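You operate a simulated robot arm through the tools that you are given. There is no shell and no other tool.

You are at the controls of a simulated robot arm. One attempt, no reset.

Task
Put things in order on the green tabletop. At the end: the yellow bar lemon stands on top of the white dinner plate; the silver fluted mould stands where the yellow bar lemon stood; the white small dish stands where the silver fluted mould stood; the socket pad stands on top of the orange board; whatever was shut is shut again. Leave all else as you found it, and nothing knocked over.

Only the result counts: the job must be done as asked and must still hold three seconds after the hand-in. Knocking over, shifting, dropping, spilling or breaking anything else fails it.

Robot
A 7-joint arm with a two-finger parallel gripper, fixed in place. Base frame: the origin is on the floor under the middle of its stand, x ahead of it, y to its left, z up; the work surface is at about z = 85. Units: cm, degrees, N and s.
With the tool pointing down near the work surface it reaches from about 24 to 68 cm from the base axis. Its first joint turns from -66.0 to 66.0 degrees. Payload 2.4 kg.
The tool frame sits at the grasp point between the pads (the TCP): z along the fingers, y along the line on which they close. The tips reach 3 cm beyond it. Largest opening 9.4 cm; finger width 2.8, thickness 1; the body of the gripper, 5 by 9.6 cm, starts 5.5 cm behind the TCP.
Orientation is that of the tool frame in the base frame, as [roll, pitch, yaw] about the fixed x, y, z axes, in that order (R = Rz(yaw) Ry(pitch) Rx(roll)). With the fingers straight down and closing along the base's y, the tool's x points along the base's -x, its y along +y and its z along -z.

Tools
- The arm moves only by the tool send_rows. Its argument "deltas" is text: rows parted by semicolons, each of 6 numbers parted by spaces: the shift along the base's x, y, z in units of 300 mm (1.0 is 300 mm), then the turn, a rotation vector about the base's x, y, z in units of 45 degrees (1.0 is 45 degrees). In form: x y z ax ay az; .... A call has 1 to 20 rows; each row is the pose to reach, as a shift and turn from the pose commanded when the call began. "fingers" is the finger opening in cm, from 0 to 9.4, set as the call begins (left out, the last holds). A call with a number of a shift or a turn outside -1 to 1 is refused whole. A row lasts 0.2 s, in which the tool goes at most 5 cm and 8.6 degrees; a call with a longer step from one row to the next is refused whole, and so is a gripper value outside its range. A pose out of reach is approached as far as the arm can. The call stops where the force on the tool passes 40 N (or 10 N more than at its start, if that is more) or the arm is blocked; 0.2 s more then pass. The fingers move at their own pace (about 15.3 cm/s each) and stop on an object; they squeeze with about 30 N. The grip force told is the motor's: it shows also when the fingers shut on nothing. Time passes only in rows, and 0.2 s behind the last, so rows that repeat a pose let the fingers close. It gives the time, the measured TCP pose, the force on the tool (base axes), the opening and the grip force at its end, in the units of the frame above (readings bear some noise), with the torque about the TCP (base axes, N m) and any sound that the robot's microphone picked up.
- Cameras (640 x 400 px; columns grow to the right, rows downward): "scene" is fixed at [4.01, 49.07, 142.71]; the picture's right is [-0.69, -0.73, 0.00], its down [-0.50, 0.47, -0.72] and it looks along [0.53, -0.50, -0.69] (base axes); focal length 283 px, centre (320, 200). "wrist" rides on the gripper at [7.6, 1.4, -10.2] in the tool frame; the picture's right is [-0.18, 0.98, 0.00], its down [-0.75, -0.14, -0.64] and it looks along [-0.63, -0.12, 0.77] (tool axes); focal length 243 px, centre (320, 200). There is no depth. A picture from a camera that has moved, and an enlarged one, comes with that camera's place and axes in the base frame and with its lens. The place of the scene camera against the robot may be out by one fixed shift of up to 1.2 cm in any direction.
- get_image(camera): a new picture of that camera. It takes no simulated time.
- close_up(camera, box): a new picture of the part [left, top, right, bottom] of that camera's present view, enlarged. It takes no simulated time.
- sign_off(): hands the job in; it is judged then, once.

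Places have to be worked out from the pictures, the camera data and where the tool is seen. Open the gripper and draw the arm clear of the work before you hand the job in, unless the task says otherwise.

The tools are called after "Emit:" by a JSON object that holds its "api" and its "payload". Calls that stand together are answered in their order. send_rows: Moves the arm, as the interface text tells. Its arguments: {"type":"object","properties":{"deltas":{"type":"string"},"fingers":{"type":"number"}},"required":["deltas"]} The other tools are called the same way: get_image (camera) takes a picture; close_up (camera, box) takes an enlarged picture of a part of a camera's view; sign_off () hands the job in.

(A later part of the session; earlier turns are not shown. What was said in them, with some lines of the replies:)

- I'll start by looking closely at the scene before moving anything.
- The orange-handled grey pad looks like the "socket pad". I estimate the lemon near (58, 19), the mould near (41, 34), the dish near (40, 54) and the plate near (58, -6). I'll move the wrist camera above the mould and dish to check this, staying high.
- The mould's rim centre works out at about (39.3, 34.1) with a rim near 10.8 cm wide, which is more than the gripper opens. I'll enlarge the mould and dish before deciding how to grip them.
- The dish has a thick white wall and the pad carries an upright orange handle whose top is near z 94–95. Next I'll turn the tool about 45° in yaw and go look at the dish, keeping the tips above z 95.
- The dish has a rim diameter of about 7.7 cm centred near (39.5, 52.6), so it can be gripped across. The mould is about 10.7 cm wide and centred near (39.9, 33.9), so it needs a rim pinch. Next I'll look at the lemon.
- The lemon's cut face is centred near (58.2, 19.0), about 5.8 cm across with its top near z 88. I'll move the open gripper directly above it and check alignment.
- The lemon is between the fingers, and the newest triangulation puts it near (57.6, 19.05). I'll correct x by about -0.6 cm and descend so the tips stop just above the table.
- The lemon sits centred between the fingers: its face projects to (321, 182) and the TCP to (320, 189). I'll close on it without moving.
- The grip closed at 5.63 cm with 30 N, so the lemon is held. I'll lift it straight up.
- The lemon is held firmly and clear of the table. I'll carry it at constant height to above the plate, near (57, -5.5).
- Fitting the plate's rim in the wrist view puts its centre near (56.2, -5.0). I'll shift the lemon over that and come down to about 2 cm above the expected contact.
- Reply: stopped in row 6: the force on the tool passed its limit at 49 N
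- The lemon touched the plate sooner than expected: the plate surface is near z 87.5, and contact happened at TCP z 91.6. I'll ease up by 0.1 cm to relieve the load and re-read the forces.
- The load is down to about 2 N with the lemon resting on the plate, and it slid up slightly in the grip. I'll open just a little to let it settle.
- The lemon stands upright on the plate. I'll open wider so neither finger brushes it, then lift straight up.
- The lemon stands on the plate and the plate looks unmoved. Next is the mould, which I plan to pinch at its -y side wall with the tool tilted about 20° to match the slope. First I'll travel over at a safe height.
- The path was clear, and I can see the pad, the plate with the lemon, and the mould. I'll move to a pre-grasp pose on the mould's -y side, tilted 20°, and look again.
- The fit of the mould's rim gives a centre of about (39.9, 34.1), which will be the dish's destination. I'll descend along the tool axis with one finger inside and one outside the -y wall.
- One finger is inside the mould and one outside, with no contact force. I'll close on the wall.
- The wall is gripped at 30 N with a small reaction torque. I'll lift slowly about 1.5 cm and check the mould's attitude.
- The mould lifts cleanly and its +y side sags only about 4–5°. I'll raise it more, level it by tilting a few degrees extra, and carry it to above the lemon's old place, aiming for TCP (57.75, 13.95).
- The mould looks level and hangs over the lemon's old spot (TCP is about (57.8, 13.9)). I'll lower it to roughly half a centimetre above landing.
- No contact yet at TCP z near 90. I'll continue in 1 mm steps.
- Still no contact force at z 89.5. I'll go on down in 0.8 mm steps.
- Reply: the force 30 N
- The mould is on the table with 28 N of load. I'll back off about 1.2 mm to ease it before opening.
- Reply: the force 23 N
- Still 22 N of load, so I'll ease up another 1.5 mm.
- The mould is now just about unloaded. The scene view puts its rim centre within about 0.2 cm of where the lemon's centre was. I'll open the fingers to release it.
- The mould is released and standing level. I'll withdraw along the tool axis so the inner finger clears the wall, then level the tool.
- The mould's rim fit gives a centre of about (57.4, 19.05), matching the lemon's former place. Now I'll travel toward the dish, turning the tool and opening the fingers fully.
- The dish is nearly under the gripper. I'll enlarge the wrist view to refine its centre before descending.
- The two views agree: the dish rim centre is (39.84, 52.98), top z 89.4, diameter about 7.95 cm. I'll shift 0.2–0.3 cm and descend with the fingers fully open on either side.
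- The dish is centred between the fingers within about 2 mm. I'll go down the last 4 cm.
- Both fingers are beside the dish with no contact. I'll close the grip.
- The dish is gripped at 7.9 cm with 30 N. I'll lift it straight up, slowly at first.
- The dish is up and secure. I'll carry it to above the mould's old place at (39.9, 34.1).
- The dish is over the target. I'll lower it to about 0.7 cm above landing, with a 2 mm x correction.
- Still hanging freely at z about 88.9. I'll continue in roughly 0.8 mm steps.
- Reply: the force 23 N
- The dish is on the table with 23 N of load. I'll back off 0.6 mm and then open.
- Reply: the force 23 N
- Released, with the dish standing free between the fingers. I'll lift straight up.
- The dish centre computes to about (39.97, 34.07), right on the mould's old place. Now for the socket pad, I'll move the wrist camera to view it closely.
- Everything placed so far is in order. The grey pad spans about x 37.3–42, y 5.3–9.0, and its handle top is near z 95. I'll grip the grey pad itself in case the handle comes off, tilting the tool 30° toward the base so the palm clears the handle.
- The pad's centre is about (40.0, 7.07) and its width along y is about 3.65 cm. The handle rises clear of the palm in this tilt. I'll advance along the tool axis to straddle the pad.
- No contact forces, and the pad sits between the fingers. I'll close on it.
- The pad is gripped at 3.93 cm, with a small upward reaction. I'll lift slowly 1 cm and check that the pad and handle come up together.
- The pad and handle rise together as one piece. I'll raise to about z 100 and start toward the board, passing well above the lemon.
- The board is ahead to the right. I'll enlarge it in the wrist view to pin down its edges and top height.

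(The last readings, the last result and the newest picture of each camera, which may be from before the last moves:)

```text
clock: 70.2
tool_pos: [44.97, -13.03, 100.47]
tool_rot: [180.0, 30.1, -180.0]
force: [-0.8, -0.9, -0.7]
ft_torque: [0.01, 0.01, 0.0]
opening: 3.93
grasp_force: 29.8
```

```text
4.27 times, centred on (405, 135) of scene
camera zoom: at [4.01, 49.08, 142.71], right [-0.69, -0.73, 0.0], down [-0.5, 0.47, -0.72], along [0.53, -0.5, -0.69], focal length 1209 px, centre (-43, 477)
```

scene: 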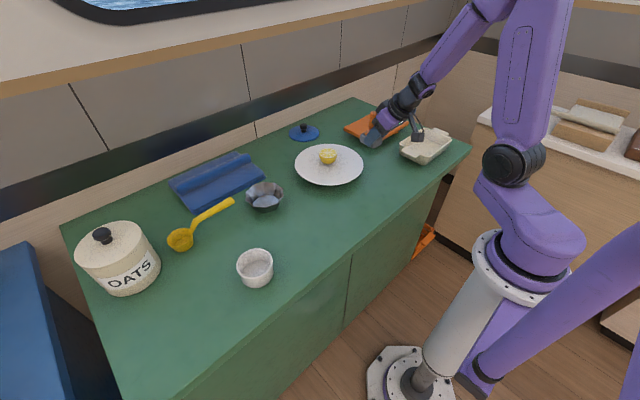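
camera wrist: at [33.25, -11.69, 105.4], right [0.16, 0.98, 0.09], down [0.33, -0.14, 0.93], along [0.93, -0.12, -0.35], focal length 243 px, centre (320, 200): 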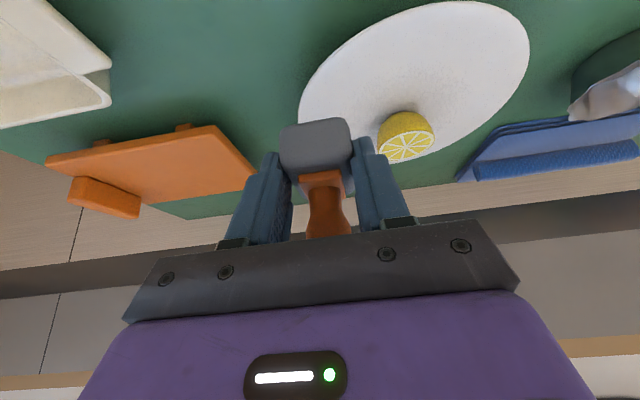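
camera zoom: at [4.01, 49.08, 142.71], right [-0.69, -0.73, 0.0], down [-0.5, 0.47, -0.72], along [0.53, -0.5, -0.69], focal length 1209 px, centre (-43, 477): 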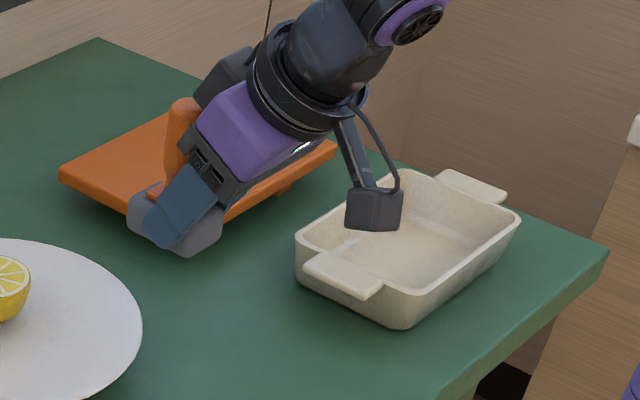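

The board's top is near z 87.5, spanning about x 54.5–70 and y -47 to -26. I'll carry the pad to above (59, -33), which is well inside those edges.

Emit:
{"api": "send_rows", "payload": {"deltas": "0.051 -0.083 0 0 0 0; 0.102 -0.166 0 0 0 0; 0.153 -0.249 0 0 0 0; 0.204 -0.332 -0.02 0 0 0; 0.255 -0.415 -0.045 0 0 0; 0.306 -0.498 -0.07 0 0 0; 0.357 -0.581 -0.095 0 0 0; 0.408 -0.663 -0.113 0 0 0; 0.408 -0.663 -0.113 0 0 0"}}

Emit:
{"api": "get_image", "payload": {"camera": "wrist"}}

Emit:
{"api": "get_image", "payload": {"camera": "scene"}}

Emit:
{"api": "close_up", "payload": {"camera": "scene", "box": [330, 80, 480, 180]}}

```text
clock: 72.2
tool_pos: [57.22, -32.95, 96.83]
tool_rot: [180.0, 30.1, -180.0]
force: [0.0, 0.1, 0.0]
ft_torque: [0.02, -0.01, 0.03]
opening: 3.94
grasp_force: 29.9
```

```text
taken
camera wrist: at [45.52, -31.52, 101.83], right [0.16, 0.98, 0.09], down [0.33, -0.14, 0.93], along [0.93, -0.12, -0.35], focal length 243 px, centre (320, 200)
```

wrist: 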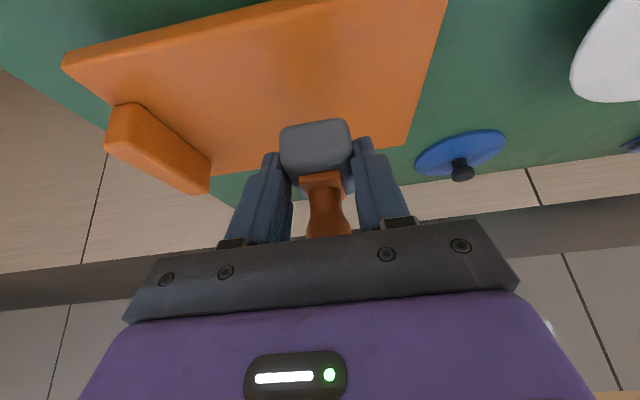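

```text
taken
```

scene: 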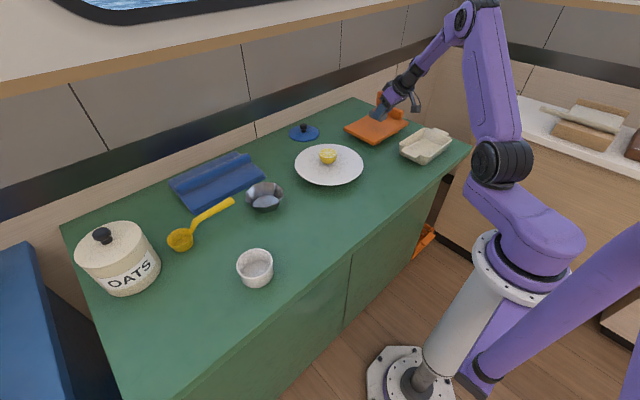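

```text
4.00 times, centred on (405, 130) of scene
camera zoom: at [4.01, 49.07, 142.71], right [-0.69, -0.73, 0.0], down [-0.5, 0.47, -0.72], along [0.53, -0.5, -0.69], focal length 1133 px, centre (-20, 480)
```

zoom: 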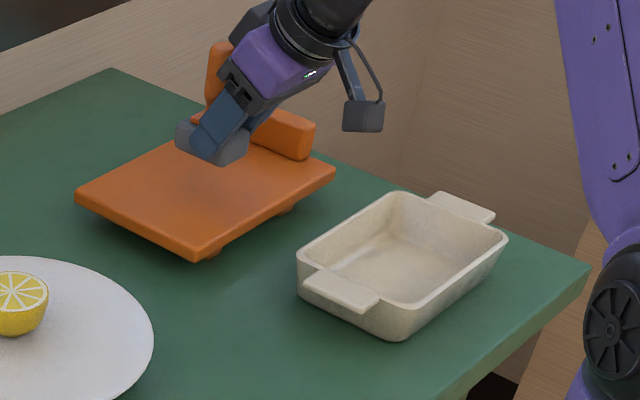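

The pad is over the board, which I measure at x 53.5–70 and y -47 to -24.3. I'll lower to about a centimetre above the expected landing.

Emit:
{"api": "send_rows", "payload": {"deltas": "0 0 -0.03 0 0 0; 0 0 -0.06 0 0 0; 0 0 -0.09 0 0 0; 0 0 -0.115 0 0 0; 0 0 -0.135 0 0 0; 0 0 -0.147 0 0 0; 0 0 -0.147 0 0 0"}}

Emit:
{"api": "close_up", "payload": {"camera": "scene", "box": [330, 80, 480, 180]}}

Emit:
{"api": "get_image", "payload": {"camera": "wrist"}}

```text
clock: 73.8
tool_pos: [57.29, -32.99, 92.57]
tool_rot: [-180.0, 30.2, 180.0]
force: [0.0, 0.5, 5.1]
ft_torque: [0.05, 0.13, -0.02]
opening: 3.95
grasp_force: 30.1
```

```text
4.00 times, centred on (405, 130) of scene
camera zoom: at [4.0, 49.08, 142.71], right [-0.69, -0.73, 0.0], down [-0.5, 0.47, -0.72], along [0.53, -0.5, -0.69], focal length 1133 px, centre (-20, 480)
```

zoom: 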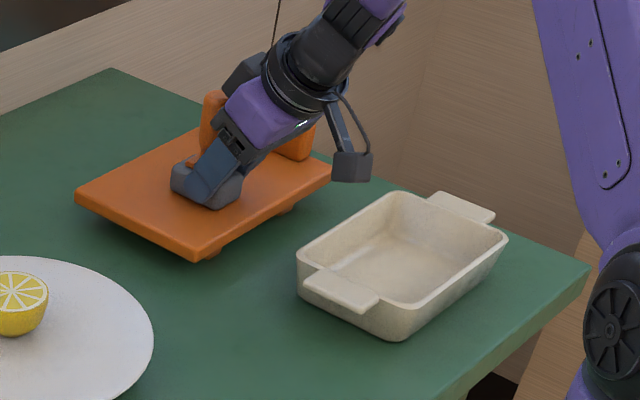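

```text
taken
camera wrist: at [45.43, -31.54, 97.5], right [0.16, 0.98, 0.09], down [0.33, -0.14, 0.93], along [0.93, -0.12, -0.35], focal length 243 px, centre (320, 200)
```

wrist: 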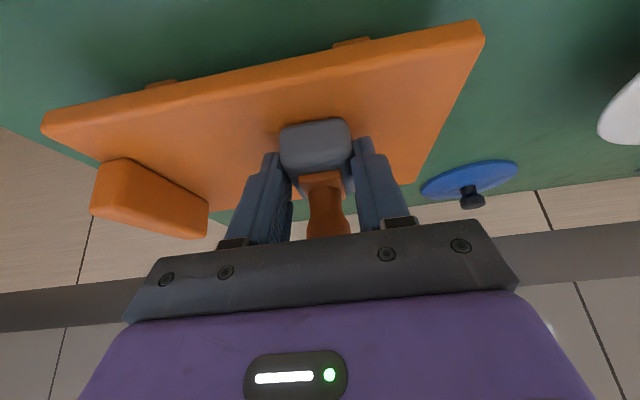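

Contact is starting (5 N) at TCP z about 92.5, so the board top is nearer z 88.7. I'll settle it another half millimetre and read the force.

Emit:
{"api": "send_rows", "payload": {"deltas": "0 0 -0.001 0 0 0; 0 0 -0.002 0 0 0; 0 0 -0.002 0 0 0"}}

```text
clock: 74.5
tool_pos: [57.26, -32.97, 92.61]
tool_rot: [-179.8, 30.3, -179.9]
force: [-4.0, 1.8, 17.6]
ft_torque: [0.16, 0.21, 0.01]
opening: 3.93
grasp_force: 29.8
```

Firm contact at 17.6 N, so the pad is resting on the board. I'll release by opening to 6.5 cm with a tiny relief.

Emit:
{"api": "send_rows", "payload": {"deltas": "0 0 0.001 0 0 0; 0 0 0.002 0 0 0"}}

Emit:
{"api": "send_rows", "payload": {"deltas": "0 0 0 0 0 0; 0 0 0 0 0 0; 0 0 0 0 0 0; 0 0 0 0 0 0", "fingers": 6.5}}

Emit:
{"api": "get_image", "payload": {"camera": "wrist"}}

Emit:
{"api": "close_up", "payload": {"camera": "scene", "box": [330, 80, 480, 180]}}

```text
clock: 75.2
tool_pos: [57.22, -33.0, 92.54]
tool_rot: [-179.8, 30.3, 179.9]
force: [2.9, -4.2, 10.0]
ft_torque: [-0.03, -0.03, -0.06]
opening: 3.94
grasp_force: 29.7
```

```text
clock: 76.2
tool_pos: [57.21, -32.94, 92.45]
tool_rot: [180.0, 30.2, 180.0]
force: [-0.5, 0.4, 0.1]
ft_torque: [0.0, -0.03, -0.02]
opening: 6.51
grasp_force: 0.1
```

```text
taken
camera wrist: at [45.45, -31.43, 97.45], right [0.16, 0.98, 0.09], down [0.33, -0.14, 0.93], along [0.93, -0.12, -0.35], focal length 243 px, centre (320, 200)
```

wrist: 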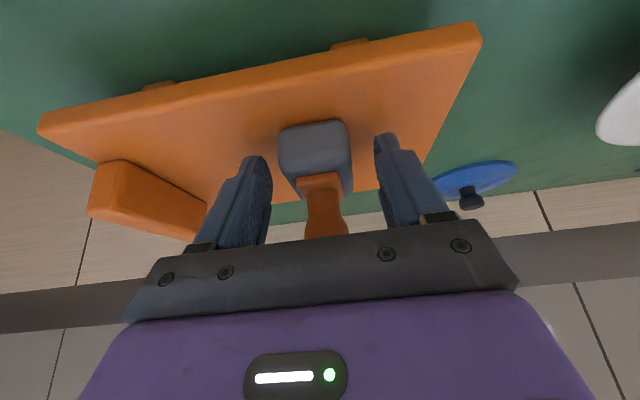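

```text
4.00 times, centred on (405, 130) of scene
camera zoom: at [4.01, 49.07, 142.71], right [-0.69, -0.73, 0.0], down [-0.5, 0.47, -0.72], along [0.53, -0.5, -0.69], focal length 1133 px, centre (-20, 480)
```

zoom: 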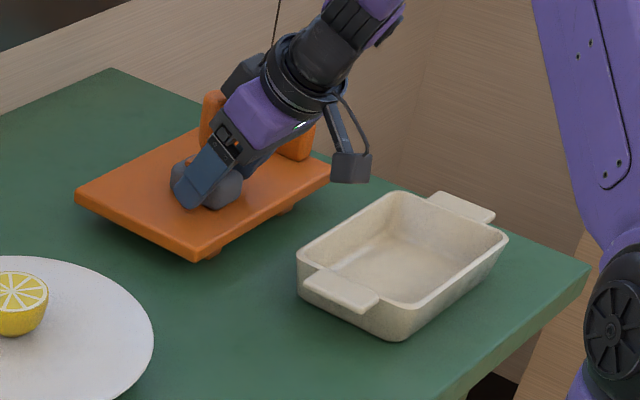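

The pad stands on the board with the handle upright, and the forces are zero. I'll back out along the tool axis, which moves the palm away from the handle.

Emit:
{"api": "send_rows", "payload": {"deltas": "-0.012 0 0.02 0 0 0; -0.03 0 0.052 0 0 0; -0.06 0 0.104 0 0 0; -0.09 0 0.156 0 0 0; -0.125 0 0.216 0 0 0; -0.16 0 0.277 0 0 0; -0.2 0 0.35 0 0 0; -0.25 0 0.43 0 0 0; -0.25 0 0.43 0 0 0"}}

Emit:
{"api": "get_image", "payload": {"camera": "wrist"}}

Emit:
{"api": "close_up", "payload": {"camera": "scene", "box": [330, 80, 480, 180]}}

```text
clock: 78.2
tool_pos: [49.49, -32.89, 105.57]
tool_rot: [-179.9, 30.0, -180.0]
force: [-0.4, 0.3, 1.1]
ft_torque: [0.0, -0.02, 0.0]
opening: 6.51
grasp_force: 0.1
```

```text
taken
camera wrist: at [37.71, -31.56, 110.49], right [0.16, 0.98, 0.09], down [0.33, -0.14, 0.93], along [0.93, -0.12, -0.35], focal length 243 px, centre (320, 200)
```

wrist: 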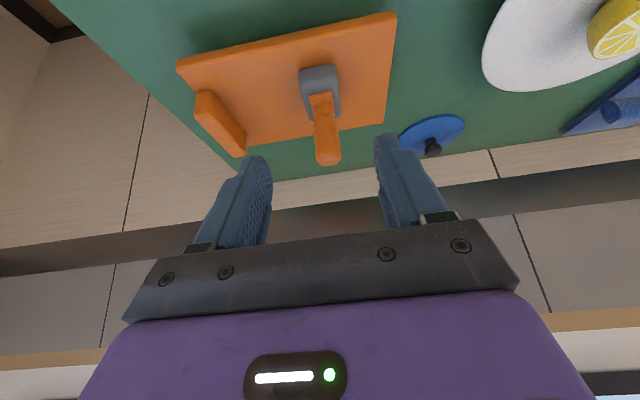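

```text
4.00 times, centred on (405, 130) of scene
camera zoom: at [4.01, 49.07, 142.71], right [-0.69, -0.73, 0.0], down [-0.5, 0.47, -0.72], along [0.53, -0.5, -0.69], focal length 1133 px, centre (-20, 480)
```

zoom: 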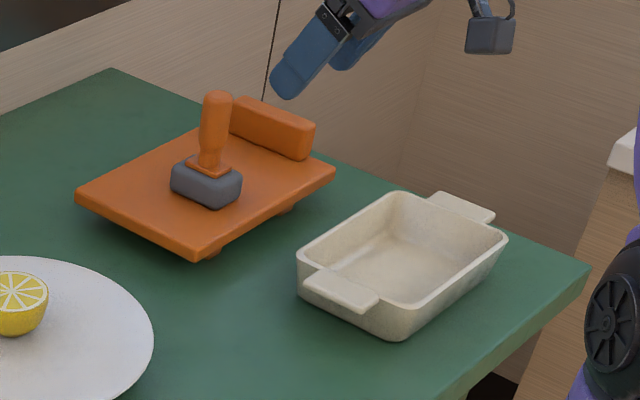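

The pad stands upright on the board and the board hasn't moved. I'll level the tool and withdraw the arm up and back, clear of the work.

Emit:
{"api": "send_rows", "payload": {"deltas": "-0.053 0.05 0.05 0 0.074 0; -0.107 0.11 0.1 0 0.148 0; -0.16 0.18 0.15 0 0.222 0; -0.213 0.25 0.2 0 0.296 0; -0.267 0.32 0.25 0 0.37 0; -0.32 0.39 0.3 0 0.444 0; -0.373 0.46 0.317 0 0.519 0; -0.427 0.53 0.317 0 0.593 0; -0.48 0.6 0.317 0 0.667 0; -0.48 0.6 0.317 0 0.667 0", "fingers": 9.4}}

Emit:
{"api": "get_image", "payload": {"camera": "scene"}}

Emit:
{"api": "get_image", "payload": {"camera": "wrist"}}

Emit:
{"api": "close_up", "payload": {"camera": "scene", "box": [60, 140, 320, 302]}}

Emit:
{"api": "close_up", "payload": {"camera": "scene", "box": [220, 90, 480, 252]}}

```text
clock: 80.3
tool_pos: [34.5, -18.06, 108.34]
tool_rot: [179.2, 14.6, -179.7]
force: [-0.4, 0.0, -0.2]
ft_torque: [-0.02, 0.02, 0.02]
opening: 9.4
grasp_force: 0.1
out of reach, approached as far as the arm can: row 4, 5, 6, 7, 8, 9, 10
```

```text
taken
```

scene: 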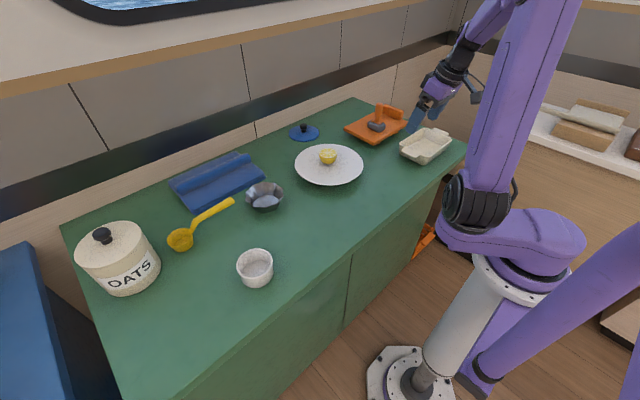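

```text
taken
camera wrist: at [24.45, -16.74, 116.31], right [0.17, 0.98, 0.06], down [0.57, -0.15, 0.81], along [0.8, -0.1, -0.59], focal length 243 px, centre (320, 200)
```

wrist: 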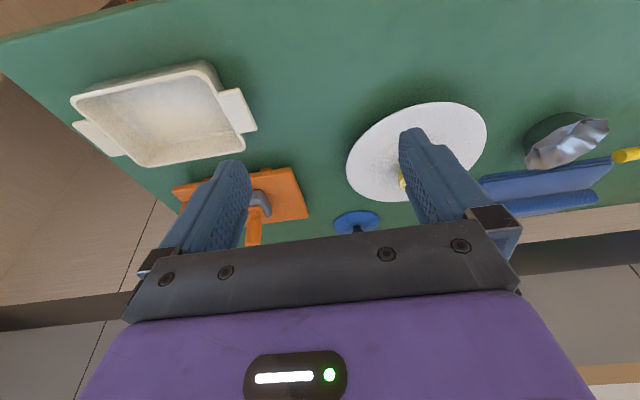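

```text
2.46 times, centred on (190, 221) of scene
camera zoom: at [4.01, 49.07, 142.71], right [-0.69, -0.73, 0.0], down [-0.5, 0.47, -0.72], along [0.53, -0.5, -0.69], focal length 697 px, centre (640, 148)
```

zoom: 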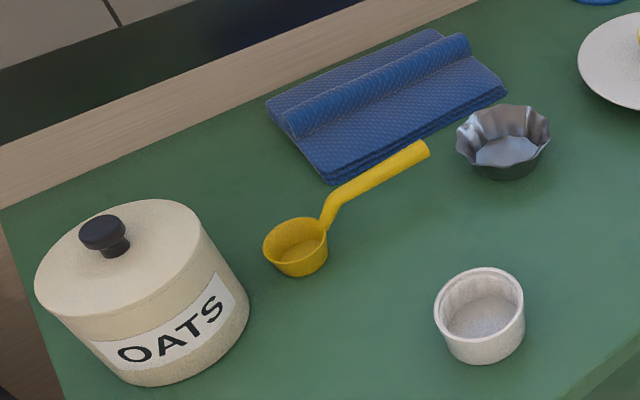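

```text
2.46 times, centred on (350, 171) of scene
camera zoom: at [4.01, 49.07, 142.71], right [-0.69, -0.73, 0.0], down [-0.5, 0.47, -0.72], along [0.53, -0.5, -0.69], focal length 697 px, centre (246, 271)
```

zoom: 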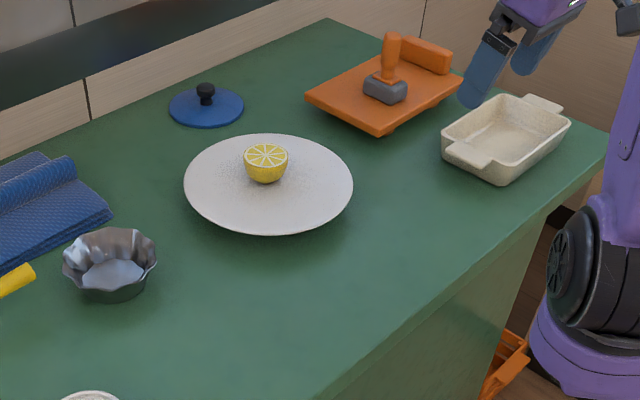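

All four placements look right, and the canister, ladle, towel, lid, baking dish, plate and board are where they were. The arm stopped short of the commanded retreat, so I'll hold briefly to confirm it's steady and clear.

Emit:
{"api": "send_rows", "payload": {"deltas": "0 0 0 0 0 0; 0 0 0 0 0 0; 0 0 0 0 0 0; 0 0 0 0 0 0; 0 0 0 0 0 0"}}

Emit:
{"api": "get_image", "payload": {"camera": "scene"}}

```text
clock: 81.5
tool_pos: [34.41, -18.07, 108.47]
tool_rot: [179.2, 14.6, -179.9]
force: [-0.2, -0.3, -0.2]
ft_torque: [0.0, 0.02, -0.03]
opening: 9.41
grasp_force: 0.1
```

```text
taken
```

scene: 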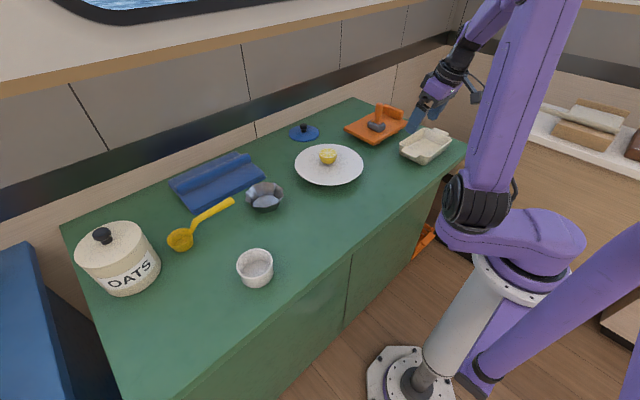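

The arm is steady at z 108, about 20 cm above the table, with the gripper open and empty. The lemon is on the plate, the mould on the lemon's spot, the dish on the mould's spot and the pad on the board. Nothing shut was opened, so I'm handing in.

Emit:
{"api": "sign_off", "payload": {}}

```text
The job is handed in.
```

I put all four items where you asked and handed the job in. I don't have the judge's result.

- **Lemon:** it stands on the white dinner plate, near the middle. It touched down harder than planned, at about 49 N, because the plate was higher than I had judged. The plate didn't visibly move.
- **Fluted mould:** it stands where the lemon was, within about 0.3 cm by my measurements.
- **Small dish:** it stands where the mould was, within about 0.1 cm.
- **Socket pad:** it stands upright on the orange board, well inside the edges. I took the grey pad with the orange handle to be the socket pad, since nothing else on the table fitted the name.

Nothing that was shut got opened. In the last pictures the canister, ladle, towel, blue lid, baking dish, plate and board looked unmoved.

The arm stopped short of the last retreat pose I commanded. It was still steady with the gripper open, about 20 cm above the table and clear of everything.
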